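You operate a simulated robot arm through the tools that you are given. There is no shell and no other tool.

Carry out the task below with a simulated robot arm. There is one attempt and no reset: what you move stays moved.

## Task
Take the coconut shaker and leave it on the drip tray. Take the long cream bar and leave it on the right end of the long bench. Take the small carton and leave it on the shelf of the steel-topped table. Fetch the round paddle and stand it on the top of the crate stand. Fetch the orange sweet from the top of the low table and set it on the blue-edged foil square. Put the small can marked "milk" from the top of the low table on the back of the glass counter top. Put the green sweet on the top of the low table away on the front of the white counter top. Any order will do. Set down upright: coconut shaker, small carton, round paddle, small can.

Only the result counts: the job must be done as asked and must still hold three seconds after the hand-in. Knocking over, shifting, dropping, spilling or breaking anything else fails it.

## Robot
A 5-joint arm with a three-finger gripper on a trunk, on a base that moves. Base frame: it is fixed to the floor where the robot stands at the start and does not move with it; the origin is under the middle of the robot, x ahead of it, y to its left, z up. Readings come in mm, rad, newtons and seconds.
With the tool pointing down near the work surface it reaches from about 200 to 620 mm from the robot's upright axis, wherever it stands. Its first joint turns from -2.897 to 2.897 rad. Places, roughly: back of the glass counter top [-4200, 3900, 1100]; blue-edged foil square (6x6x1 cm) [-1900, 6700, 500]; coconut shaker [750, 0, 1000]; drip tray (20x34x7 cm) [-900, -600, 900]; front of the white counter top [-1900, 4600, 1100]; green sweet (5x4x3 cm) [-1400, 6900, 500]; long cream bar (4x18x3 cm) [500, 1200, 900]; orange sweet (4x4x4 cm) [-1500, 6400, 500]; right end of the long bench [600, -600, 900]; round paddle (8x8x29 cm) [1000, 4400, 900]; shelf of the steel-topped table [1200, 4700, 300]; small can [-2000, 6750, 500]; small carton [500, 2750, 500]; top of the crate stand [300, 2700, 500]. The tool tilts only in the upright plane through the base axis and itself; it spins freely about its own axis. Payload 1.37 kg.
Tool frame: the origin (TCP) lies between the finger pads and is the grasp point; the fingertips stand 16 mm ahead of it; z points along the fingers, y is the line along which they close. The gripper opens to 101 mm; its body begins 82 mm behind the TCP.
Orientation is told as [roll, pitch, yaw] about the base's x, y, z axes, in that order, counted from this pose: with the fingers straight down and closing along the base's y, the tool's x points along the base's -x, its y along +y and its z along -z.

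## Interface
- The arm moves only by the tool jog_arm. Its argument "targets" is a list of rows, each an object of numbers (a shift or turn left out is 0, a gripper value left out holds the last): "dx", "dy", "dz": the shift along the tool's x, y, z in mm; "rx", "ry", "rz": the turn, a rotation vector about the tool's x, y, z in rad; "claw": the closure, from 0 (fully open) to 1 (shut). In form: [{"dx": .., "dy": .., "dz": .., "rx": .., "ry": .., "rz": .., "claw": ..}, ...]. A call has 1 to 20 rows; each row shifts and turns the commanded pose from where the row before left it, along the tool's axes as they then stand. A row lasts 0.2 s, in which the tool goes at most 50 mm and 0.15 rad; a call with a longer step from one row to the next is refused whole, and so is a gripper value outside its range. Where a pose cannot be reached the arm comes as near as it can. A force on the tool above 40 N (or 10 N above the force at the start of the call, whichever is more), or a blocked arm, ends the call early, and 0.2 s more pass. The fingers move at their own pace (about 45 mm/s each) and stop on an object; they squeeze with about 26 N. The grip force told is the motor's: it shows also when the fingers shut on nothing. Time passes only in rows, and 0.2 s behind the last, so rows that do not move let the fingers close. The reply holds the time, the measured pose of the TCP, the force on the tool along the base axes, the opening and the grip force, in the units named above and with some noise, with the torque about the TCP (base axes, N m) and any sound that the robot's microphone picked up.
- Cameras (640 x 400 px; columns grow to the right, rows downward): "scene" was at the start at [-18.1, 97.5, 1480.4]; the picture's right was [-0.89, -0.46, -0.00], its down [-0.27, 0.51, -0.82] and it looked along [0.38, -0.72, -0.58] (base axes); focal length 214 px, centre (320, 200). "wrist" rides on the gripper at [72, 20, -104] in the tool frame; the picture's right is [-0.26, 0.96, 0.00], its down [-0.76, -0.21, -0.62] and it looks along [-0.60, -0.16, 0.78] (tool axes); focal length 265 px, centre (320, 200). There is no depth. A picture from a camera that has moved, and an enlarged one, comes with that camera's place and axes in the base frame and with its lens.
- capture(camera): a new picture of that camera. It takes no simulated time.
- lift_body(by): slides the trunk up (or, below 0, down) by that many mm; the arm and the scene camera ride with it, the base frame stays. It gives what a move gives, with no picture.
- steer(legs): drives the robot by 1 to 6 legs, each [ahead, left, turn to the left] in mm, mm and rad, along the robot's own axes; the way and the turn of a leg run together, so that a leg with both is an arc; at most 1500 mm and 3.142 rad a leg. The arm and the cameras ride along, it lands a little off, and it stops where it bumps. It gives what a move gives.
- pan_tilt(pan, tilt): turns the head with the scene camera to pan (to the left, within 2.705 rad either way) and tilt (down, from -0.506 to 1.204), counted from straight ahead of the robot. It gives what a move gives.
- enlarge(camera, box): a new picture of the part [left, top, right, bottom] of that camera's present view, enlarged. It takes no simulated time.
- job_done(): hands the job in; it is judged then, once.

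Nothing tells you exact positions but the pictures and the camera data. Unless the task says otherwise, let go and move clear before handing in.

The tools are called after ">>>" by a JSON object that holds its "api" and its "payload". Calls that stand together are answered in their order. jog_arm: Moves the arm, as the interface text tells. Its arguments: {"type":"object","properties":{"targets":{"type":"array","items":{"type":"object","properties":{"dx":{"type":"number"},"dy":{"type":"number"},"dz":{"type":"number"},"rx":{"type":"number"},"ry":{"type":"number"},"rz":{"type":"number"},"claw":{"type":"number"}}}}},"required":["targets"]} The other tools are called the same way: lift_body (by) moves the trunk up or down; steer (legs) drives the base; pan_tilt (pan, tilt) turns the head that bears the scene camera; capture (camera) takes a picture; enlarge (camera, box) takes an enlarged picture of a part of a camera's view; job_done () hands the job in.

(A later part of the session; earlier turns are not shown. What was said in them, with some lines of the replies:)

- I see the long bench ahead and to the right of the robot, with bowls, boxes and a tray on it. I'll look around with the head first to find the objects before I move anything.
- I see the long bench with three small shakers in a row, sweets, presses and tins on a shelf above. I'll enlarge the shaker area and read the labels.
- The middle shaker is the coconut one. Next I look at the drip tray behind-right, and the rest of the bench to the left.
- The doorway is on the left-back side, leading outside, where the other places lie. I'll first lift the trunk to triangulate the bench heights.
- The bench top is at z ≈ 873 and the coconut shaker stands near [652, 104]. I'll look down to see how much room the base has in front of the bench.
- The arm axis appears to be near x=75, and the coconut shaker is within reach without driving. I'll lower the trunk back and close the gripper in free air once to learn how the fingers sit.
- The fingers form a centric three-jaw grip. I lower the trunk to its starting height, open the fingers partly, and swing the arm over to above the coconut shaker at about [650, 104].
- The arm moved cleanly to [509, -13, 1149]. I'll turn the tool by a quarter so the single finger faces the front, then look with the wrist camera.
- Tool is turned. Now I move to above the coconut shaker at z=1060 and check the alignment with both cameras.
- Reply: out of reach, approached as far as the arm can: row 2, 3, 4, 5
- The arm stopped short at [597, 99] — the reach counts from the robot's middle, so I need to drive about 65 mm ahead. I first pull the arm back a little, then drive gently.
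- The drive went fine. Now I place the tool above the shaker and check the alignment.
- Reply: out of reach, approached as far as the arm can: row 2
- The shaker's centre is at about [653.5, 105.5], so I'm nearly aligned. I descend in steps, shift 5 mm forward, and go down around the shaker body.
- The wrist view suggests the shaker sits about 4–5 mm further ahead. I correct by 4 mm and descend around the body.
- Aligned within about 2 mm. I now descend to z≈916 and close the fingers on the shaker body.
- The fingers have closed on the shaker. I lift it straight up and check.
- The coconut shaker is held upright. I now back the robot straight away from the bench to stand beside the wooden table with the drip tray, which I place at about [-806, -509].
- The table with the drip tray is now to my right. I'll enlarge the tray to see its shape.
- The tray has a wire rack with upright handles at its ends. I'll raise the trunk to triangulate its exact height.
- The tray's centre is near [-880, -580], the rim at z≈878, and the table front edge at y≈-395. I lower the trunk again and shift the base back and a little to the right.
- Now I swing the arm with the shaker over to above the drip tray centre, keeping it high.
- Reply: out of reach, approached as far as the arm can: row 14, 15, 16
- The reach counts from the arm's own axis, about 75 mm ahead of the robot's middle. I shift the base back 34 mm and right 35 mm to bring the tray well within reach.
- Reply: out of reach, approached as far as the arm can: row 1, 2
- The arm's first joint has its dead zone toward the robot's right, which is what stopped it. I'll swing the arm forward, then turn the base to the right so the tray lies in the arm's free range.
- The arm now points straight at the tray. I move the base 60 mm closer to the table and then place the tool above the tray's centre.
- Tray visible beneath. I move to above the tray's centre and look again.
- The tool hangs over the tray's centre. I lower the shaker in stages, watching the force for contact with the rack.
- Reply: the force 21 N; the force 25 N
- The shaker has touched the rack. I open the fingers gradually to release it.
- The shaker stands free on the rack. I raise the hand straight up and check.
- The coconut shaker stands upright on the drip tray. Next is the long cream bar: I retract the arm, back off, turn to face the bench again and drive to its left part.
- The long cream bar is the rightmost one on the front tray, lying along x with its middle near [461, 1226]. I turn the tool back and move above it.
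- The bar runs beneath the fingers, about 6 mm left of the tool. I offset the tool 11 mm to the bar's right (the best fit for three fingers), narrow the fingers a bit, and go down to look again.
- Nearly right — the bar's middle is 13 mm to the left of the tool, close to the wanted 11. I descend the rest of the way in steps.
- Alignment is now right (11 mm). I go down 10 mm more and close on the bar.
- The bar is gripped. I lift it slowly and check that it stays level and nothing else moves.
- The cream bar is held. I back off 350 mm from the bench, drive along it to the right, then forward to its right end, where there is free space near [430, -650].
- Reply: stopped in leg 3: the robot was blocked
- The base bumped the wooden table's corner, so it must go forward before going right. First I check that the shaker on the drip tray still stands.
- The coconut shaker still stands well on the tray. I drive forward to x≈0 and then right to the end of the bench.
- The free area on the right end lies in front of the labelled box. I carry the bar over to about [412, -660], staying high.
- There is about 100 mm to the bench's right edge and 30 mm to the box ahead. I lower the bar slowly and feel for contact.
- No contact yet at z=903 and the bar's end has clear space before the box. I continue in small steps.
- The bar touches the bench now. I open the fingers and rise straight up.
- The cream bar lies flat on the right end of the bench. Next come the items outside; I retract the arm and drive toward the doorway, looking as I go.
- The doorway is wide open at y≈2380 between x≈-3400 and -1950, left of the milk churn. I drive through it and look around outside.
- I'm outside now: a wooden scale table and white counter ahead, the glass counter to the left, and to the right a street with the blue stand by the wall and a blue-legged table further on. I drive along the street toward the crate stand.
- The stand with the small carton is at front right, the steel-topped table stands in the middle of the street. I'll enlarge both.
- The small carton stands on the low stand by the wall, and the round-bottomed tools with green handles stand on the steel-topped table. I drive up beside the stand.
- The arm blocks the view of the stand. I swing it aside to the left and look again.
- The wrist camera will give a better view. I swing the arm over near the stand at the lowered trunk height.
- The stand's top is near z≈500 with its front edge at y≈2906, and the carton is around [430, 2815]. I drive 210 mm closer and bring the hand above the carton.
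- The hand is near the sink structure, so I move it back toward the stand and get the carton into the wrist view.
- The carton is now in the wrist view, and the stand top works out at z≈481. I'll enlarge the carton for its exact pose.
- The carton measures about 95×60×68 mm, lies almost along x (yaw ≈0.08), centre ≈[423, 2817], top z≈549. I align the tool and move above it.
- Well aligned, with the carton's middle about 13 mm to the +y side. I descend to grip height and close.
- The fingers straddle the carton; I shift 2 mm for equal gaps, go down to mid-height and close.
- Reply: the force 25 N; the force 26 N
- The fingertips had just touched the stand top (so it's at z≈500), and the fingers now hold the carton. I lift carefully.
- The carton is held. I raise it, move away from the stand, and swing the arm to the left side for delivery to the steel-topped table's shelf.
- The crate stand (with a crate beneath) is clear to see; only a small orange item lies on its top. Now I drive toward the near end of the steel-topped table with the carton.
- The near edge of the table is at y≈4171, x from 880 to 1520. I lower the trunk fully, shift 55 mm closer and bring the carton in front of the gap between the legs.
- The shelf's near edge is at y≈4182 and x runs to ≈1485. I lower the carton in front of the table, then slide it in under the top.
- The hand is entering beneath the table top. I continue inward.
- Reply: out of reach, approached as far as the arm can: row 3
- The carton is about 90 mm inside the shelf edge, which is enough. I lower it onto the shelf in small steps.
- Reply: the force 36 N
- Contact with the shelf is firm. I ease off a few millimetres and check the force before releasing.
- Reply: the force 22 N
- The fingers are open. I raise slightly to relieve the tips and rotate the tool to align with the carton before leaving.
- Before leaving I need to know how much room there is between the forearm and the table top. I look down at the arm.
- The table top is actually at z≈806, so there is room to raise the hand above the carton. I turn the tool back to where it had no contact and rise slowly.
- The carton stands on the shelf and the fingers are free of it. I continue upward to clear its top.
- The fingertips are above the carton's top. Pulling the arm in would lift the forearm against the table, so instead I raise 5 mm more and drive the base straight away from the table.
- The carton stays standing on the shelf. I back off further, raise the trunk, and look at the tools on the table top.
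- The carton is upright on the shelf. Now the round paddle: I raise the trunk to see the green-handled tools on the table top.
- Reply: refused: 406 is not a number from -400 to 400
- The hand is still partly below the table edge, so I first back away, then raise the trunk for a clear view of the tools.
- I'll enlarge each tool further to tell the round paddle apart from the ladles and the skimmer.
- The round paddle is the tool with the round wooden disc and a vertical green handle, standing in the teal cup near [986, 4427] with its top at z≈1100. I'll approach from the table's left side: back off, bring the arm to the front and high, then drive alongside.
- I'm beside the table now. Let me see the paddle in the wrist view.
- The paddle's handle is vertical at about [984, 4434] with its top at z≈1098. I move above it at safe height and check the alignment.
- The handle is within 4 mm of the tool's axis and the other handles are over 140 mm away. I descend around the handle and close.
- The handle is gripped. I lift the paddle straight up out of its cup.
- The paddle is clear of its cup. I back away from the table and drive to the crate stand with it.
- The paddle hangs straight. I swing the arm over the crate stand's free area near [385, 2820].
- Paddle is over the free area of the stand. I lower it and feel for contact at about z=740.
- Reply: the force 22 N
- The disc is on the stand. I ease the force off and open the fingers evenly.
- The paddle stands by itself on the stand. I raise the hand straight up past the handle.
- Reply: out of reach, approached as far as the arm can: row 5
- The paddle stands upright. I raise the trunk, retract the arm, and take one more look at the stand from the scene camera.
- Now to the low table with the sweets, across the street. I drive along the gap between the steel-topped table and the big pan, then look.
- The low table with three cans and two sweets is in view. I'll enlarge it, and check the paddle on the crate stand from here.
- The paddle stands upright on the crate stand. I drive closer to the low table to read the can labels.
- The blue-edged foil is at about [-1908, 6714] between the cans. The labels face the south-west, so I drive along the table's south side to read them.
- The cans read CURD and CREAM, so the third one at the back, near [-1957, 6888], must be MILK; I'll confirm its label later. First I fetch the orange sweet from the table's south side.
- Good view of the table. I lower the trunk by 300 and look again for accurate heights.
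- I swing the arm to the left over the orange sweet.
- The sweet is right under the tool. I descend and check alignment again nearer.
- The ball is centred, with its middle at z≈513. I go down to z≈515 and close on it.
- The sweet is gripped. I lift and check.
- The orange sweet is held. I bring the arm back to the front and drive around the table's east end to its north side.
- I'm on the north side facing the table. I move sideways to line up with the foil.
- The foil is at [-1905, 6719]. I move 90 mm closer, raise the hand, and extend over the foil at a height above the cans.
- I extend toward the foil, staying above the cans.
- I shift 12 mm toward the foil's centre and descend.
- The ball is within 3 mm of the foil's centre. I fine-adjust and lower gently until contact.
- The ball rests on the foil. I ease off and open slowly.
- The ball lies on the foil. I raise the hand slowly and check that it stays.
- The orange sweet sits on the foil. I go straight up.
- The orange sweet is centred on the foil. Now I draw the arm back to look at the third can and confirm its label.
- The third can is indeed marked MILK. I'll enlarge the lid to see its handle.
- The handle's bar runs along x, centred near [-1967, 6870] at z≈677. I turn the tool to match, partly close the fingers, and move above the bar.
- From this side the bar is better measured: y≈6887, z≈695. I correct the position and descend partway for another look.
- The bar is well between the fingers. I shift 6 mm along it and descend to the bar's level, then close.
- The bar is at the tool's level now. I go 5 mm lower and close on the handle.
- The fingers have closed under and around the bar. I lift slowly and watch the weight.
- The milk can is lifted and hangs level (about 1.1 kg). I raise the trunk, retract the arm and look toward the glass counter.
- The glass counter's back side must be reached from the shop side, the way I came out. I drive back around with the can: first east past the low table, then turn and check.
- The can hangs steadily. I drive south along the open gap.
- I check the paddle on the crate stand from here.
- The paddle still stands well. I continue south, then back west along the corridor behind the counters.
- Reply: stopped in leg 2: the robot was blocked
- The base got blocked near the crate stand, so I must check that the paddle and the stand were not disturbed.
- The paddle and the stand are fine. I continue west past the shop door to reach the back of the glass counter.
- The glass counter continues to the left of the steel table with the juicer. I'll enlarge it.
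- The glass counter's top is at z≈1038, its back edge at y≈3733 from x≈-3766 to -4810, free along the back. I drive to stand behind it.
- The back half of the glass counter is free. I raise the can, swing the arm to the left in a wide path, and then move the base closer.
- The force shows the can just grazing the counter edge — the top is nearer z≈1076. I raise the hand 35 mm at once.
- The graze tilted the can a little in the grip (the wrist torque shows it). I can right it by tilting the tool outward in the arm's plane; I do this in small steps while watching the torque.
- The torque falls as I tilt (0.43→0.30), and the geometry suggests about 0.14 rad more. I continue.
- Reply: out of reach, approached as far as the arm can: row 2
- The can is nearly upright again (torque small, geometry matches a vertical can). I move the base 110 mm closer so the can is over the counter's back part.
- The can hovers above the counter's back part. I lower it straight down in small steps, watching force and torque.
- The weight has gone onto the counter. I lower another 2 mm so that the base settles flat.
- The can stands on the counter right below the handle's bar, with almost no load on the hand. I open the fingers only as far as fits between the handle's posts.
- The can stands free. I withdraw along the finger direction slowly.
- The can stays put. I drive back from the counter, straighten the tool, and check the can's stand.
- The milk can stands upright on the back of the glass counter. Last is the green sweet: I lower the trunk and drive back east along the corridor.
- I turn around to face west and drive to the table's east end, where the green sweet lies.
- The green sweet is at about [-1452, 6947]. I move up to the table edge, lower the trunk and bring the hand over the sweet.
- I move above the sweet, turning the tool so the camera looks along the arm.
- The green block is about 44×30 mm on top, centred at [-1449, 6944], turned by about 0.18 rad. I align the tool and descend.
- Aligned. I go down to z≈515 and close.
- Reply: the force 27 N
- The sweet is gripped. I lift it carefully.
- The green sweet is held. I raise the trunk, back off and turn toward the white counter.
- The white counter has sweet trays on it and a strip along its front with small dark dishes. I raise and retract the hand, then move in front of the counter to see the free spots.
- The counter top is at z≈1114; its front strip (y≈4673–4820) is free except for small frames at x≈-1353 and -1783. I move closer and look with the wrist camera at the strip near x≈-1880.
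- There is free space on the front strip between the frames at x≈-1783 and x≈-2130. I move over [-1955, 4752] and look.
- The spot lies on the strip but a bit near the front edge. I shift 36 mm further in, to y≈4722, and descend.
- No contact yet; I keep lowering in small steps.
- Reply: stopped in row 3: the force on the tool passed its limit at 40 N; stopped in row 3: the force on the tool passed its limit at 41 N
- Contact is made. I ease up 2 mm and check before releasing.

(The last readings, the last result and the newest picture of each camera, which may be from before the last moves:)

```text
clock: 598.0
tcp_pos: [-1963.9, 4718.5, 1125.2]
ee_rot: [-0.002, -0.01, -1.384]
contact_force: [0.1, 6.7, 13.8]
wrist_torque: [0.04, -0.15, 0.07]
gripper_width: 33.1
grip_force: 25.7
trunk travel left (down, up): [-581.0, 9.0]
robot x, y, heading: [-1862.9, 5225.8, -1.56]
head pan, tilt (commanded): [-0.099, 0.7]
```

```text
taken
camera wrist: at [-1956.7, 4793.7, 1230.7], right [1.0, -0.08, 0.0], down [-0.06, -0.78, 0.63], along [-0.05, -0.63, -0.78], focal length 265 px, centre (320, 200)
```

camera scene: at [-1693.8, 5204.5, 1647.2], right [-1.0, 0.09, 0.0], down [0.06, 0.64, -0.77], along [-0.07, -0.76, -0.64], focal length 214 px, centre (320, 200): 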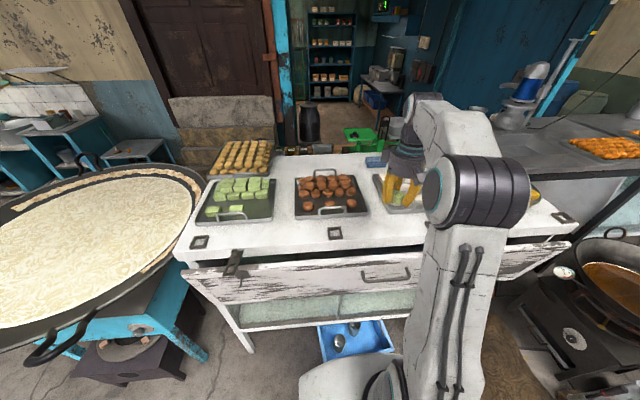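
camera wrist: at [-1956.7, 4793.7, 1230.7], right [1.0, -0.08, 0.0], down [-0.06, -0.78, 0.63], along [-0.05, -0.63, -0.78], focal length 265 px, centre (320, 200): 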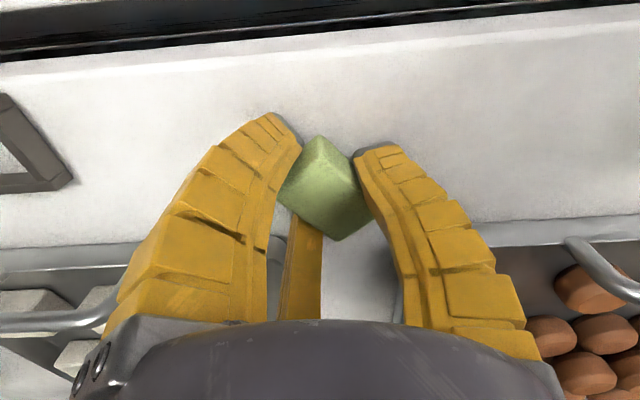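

>>> {"api": "jog_arm", "payload": {"targets": [{"dz": -2}, {"claw": 0.66}, {"claw": 0.62}, {"claw": 0.57}, {"claw": 0.5}, {"claw": 0.43}, {"claw": 0.36}, {"claw": 0.3}, {}]}}

>>> {"api": "capture", "payload": {"camera": "wrist"}}

```text
clock: 600.0
tcp_pos: [-1962.3, 4717.1, 1127.1]
ee_rot: [-0.003, -0.006, -1.383]
contact_force: [2.2, 0.9, -0.6]
wrist_torque: [0.06, -0.03, 0.09]
gripper_width: 72.2
grip_force: 0.9
trunk travel left (down, up): [-581.0, 9.0]
robot x, y, heading: [-1864.7, 5226.5, -1.557]
head pan, tilt (commanded): [-0.099, 0.7]
```

```text
taken
camera wrist: at [-1956.0, 4792.3, 1232.0], right [1.0, -0.08, 0.0], down [-0.06, -0.78, 0.63], along [-0.05, -0.62, -0.78], focal length 265 px, centre (320, 200)
```

wrist: 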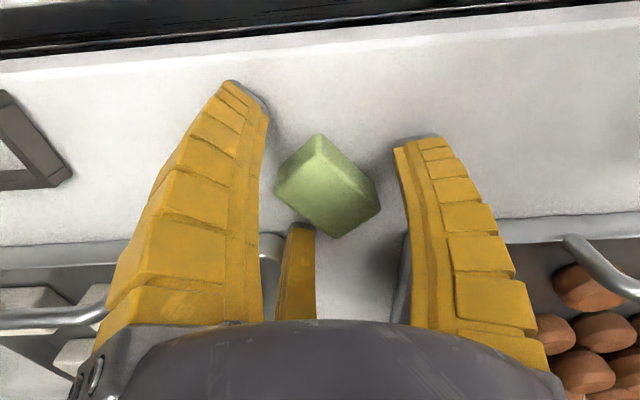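

The green sweet lies on the counter. I raise the hand straight up.

>>> {"api": "jog_arm", "payload": {"targets": [{"dz": -5}, {"dz": -10}, {"dz": -20}, {"dz": -30}, {"dz": -40}, {}]}}

>>> {"api": "capture", "payload": {"camera": "wrist"}}

```text
clock: 601.4
tcp_pos: [-1964.4, 4722.6, 1228.8]
ee_rot: [-0.004, -0.006, -1.384]
contact_force: [0.4, 0.2, -0.3]
wrist_torque: [0.01, 0.02, 0.01]
gripper_width: 73.6
grip_force: 2.5
trunk travel left (down, up): [-581.0, 9.0]
robot x, y, heading: [-1862.9, 5224.6, -1.558]
head pan, tilt (commanded): [-0.099, 0.7]
```

```text
taken
camera wrist: at [-1957.8, 4796.7, 1334.3], right [1.0, -0.08, 0.0], down [-0.06, -0.78, 0.63], along [-0.05, -0.62, -0.78], focal length 265 px, centre (320, 200)
```

wrist: 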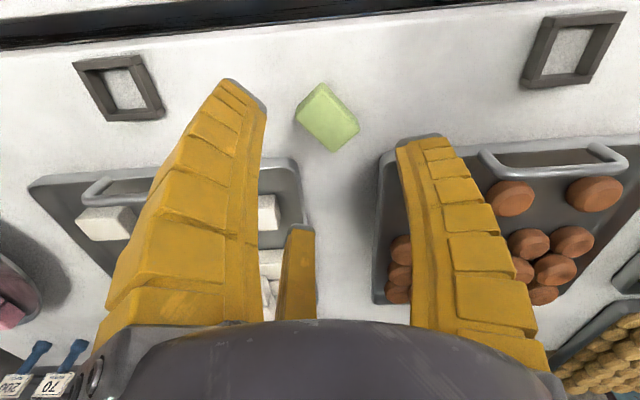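

The green sweet lies on the front strip of the white counter. I back off, then check the other items from here.

>>> {"api": "jog_arm", "payload": {"targets": [{"dz": -30}, {"dz": -30}, {}]}}

>>> {"api": "steer", "payload": {"legs": [[-250, 0, 0]]}}

>>> {"api": "capture", "payload": {"camera": "scene"}}

>>> {"api": "enlarge", "payload": {"camera": "scene", "box": [200, 100, 480, 275]}}

>>> {"api": "pan_tilt", "payload": {"pan": 2.65, "tilt": 0.6}}

>>> {"api": "capture", "payload": {"camera": "scene"}}

```text
clock: 602.2
tcp_pos: [-1965.1, 4722.3, 1288.8]
ee_rot: [-0.005, -0.008, -1.381]
contact_force: [0.1, -0.3, 0.3]
wrist_torque: [-0.01, -0.01, -0.02]
gripper_width: 73.7
grip_force: 2.2
trunk travel left (down, up): [-581.0, 9.0]
robot x, y, heading: [-1858.9, 5224.9, -1.557]
head pan, tilt (commanded): [-0.099, 0.7]
```

```text
clock: 604.0
tcp_pos: [-1965.4, 4964.0, 1289.9]
ee_rot: [-0.002, -0.007, -1.377]
contact_force: [1.0, 0.3, -0.2]
wrist_torque: [-0.04, -0.01, 0.03]
gripper_width: 73.7
grip_force: 2.2
trunk travel left (down, up): [-581.0, 9.0]
robot x, y, heading: [-1866.4, 5471.4, -1.553]
head pan, tilt (commanded): [-0.099, 0.7]
```

```text
taken
camera scene: at [-1697.6, 5448.9, 1647.3], right [-1.0, 0.08, 0.0], down [0.05, 0.64, -0.77], along [-0.06, -0.76, -0.64], focal length 214 px, centre (320, 200)
```

scene: 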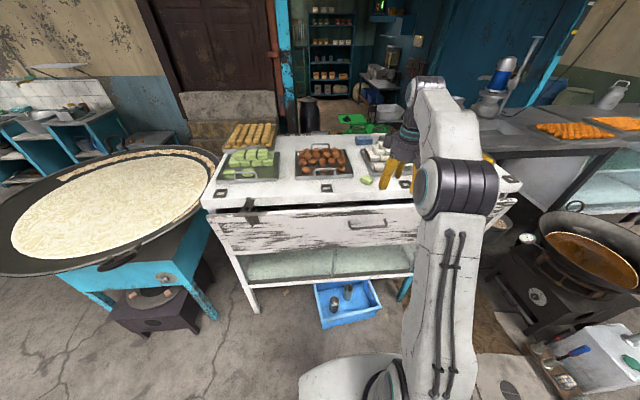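

```text
2.29 times, centred on (340, 188) of scene
camera zoom: at [-1697.6, 5448.9, 1647.3], right [-1.0, 0.08, 0.0], down [0.05, 0.64, -0.77], along [-0.06, -0.76, -0.64], focal length 490 px, centre (274, 229)
```

zoom: 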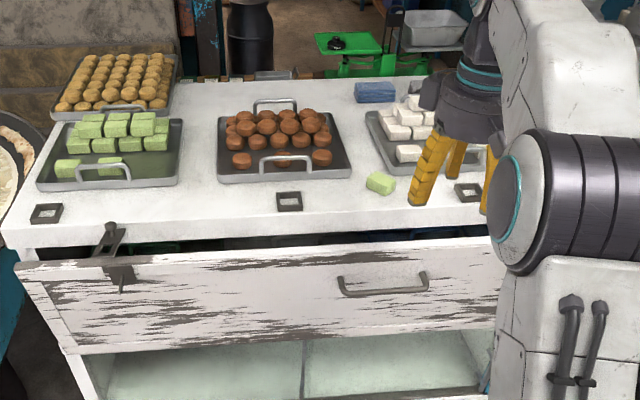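

```text
clock: 606.5
tcp_pos: [-1966.2, 4964.2, 1289.8]
ee_rot: [-0.003, -0.008, -1.379]
contact_force: [-0.3, 0.6, -0.3]
wrist_torque: [0.0, 0.0, 0.02]
gripper_width: 73.8
grip_force: 2.1
trunk travel left (down, up): [-581.0, 9.0]
robot x, y, heading: [-1863.2, 5470.9, -1.554]
head pan, tilt (commanded): [2.649, 0.6]
```

```text
taken
camera scene: at [-1650.1, 5610.9, 1655.9], right [0.89, -0.46, 0.0], down [-0.26, -0.5, -0.83], along [0.38, 0.73, -0.56], focal length 214 px, centre (320, 200)
```

scene: 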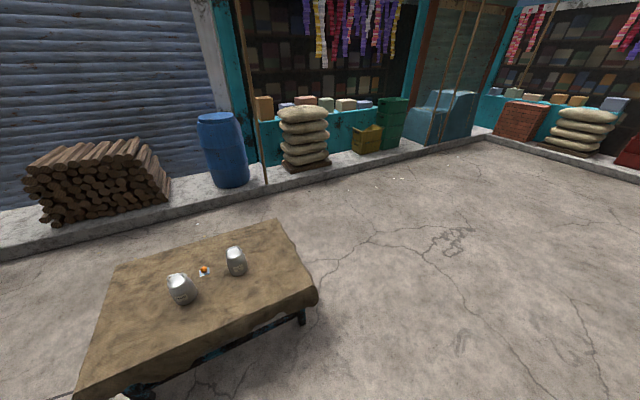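

>>> {"api": "enlarge", "payload": {"camera": "scene", "box": [144, 225, 272, 305]}}

>>> {"api": "pan_tilt", "payload": {"pan": -1.0, "tilt": 0.4}}

>>> {"api": "capture", "payload": {"camera": "scene"}}

>>> {"api": "pan_tilt", "payload": {"pan": 1.0, "tilt": 0.4}}

>>> {"api": "capture", "payload": {"camera": "scene"}}

```text
5.00 times, centred on (208, 265) of scene
camera zoom: at [-1650.1, 5610.9, 1655.9], right [0.89, -0.46, 0.0], down [-0.26, -0.5, -0.83], along [0.38, 0.73, -0.56], focal length 1072 px, centre (880, -125)
```

zoom: 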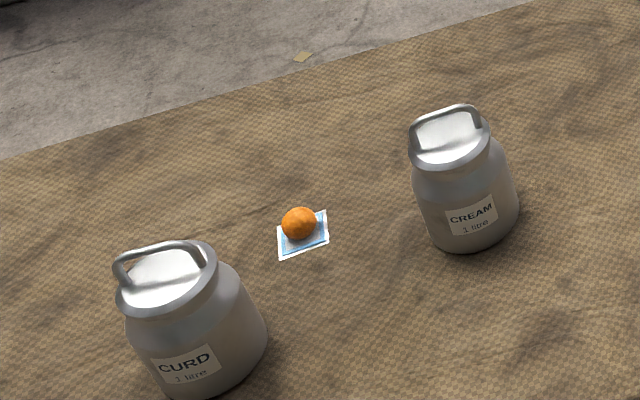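

```text
clock: 609.5
tcp_pos: [-1964.9, 4964.3, 1289.4]
ee_rot: [-0.003, -0.008, -1.378]
contact_force: [-0.4, -0.4, 0.2]
wrist_torque: [0.03, -0.01, 0.0]
gripper_width: 73.5
grip_force: 2.0
trunk travel left (down, up): [-581.0, 9.0]
robot x, y, heading: [-1865.4, 5468.9, -1.552]
head pan, tilt (commanded): [-1.0, 0.4]
```

```text
taken
camera scene: at [-1767.6, 5480.8, 1674.1], right [-0.56, 0.83, 0.0], down [0.32, 0.22, -0.92], along [-0.77, -0.51, -0.39], focal length 214 px, centre (320, 200)
```

scene: 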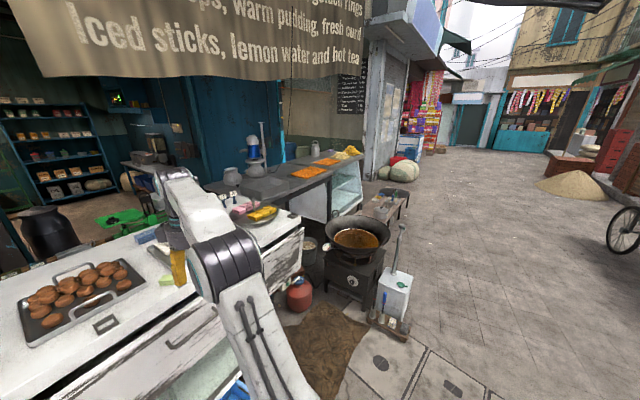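

```text
clock: 611.4
tcp_pos: [-1965.4, 4964.3, 1289.6]
ee_rot: [-0.004, -0.009, -1.377]
contact_force: [-0.3, -0.7, 0.4]
wrist_torque: [0.01, 0.01, -0.01]
gripper_width: 73.5
grip_force: 2.1
trunk travel left (down, up): [-581.0, 9.0]
robot x, y, heading: [-1864.6, 5470.7, -1.55]
head pan, tilt (commanded): [1.0, 0.4]
```

```text
taken
camera scene: at [-1611.8, 5483.5, 1674.1], right [-0.53, -0.85, 0.0], down [-0.33, 0.2, -0.92], along [0.78, -0.48, -0.39], focal length 214 px, centre (320, 200)
```

scene: 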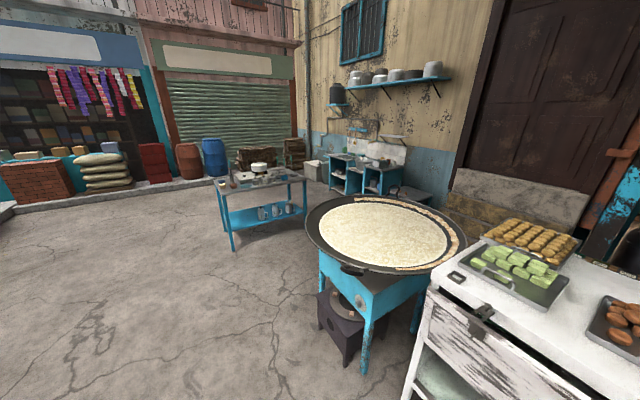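

>>> {"api": "enlarge", "payload": {"camera": "scene", "box": [200, 150, 330, 250]}}

>>> {"api": "pan_tilt", "payload": {"pan": -1.0, "tilt": 0.4}}

>>> {"api": "enlarge", "payload": {"camera": "scene", "box": [240, 120, 400, 220]}}

```text
4.00 times, centred on (265, 200) of scene
camera zoom: at [-1611.8, 5483.5, 1674.1], right [-0.53, -0.85, 0.0], down [-0.33, 0.2, -0.92], along [0.78, -0.48, -0.39], focal length 858 px, centre (540, 200)
```

zoom: 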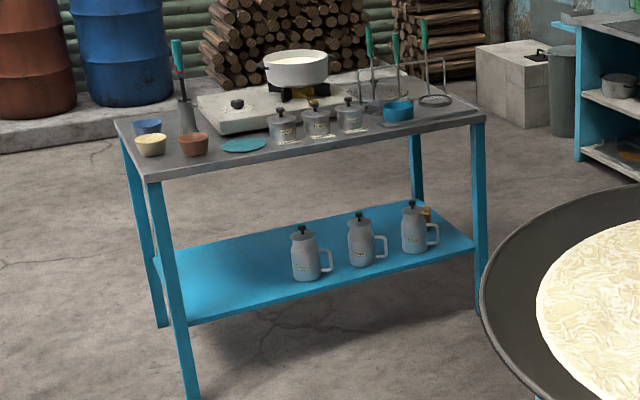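

```text
clock: 613.3
tcp_pos: [-1965.9, 4963.8, 1289.9]
ee_rot: [-0.004, -0.008, -1.376]
contact_force: [0.2, -0.8, 0.1]
wrist_torque: [0.03, 0.01, -0.03]
gripper_width: 73.4
grip_force: 2.3
trunk travel left (down, up): [-581.0, 9.0]
robot x, y, heading: [-1868.1, 5469.4, -1.554]
head pan, tilt (commanded): [-1.0, 0.4]
```

```text
4.00 times, centred on (320, 170) of scene
camera zoom: at [-1767.6, 5480.8, 1674.1], right [-0.56, 0.83, 0.0], down [0.32, 0.22, -0.92], along [-0.77, -0.51, -0.39], focal length 858 px, centre (320, 320)
```

zoom: 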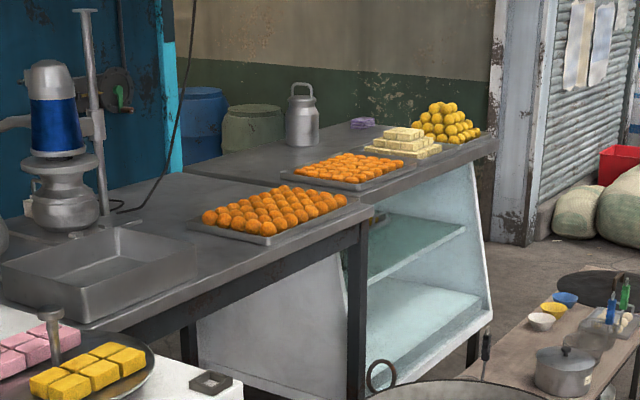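

All seven items look right: the orange sweet is on its foil, the milk can stands on the back of the glass counter, and the green sweet is on the front of the white counter. The carton is on the shelf and the paddle was upright on the crate stand. The shaker and cream bar were in place when I last saw them indoors. The hand is empty and clear, so I hand the job in.

>>> {"api": "job_done", "payload": {}}

```text
The job is handed in.
```

I delivered all seven items to the places you named and handed the job in. I don't have the verdict.

| Item | Where it is now | When I last saw it |
|---|---|---|
| Coconut shaker | Upright in the middle of the drip tray's wire rack | Indoors, before the bar was set down |
| Long cream bar | Flat on the bench's right end, about 30 mm from the labelled box | Indoors, right after I set it down |
| Small carton | Upright on the shelf of the steel-topped table | Just before hand-in, partly hidden behind a jug |
| Round paddle | Upright on the crate stand | Earlier, after the bump described below |
| Orange sweet | On the blue-edged foil square | Just before hand-in |
| Milk can | Upright on the back of the glass counter | Just before hand-in |
| Green sweet | On the front strip of the white counter | Just before hand-in |

Four things went less than cleanly:

- **Wooden table:** the base bumped the drip-tray table once. I checked straight after, and the shaker had not moved.
- **Crate stand:** the base was also blocked once beside this stand. The paddle and the small orange item on top looked undisturbed afterwards.
- **Glass counter:** the milk can grazed the counter's edge and tilted in the grip. I straightened it before setting it down.
- **White counter:** while lowering the green sweet I pressed past the 40 N force limit twice. The trays and frames beside it looked in place.
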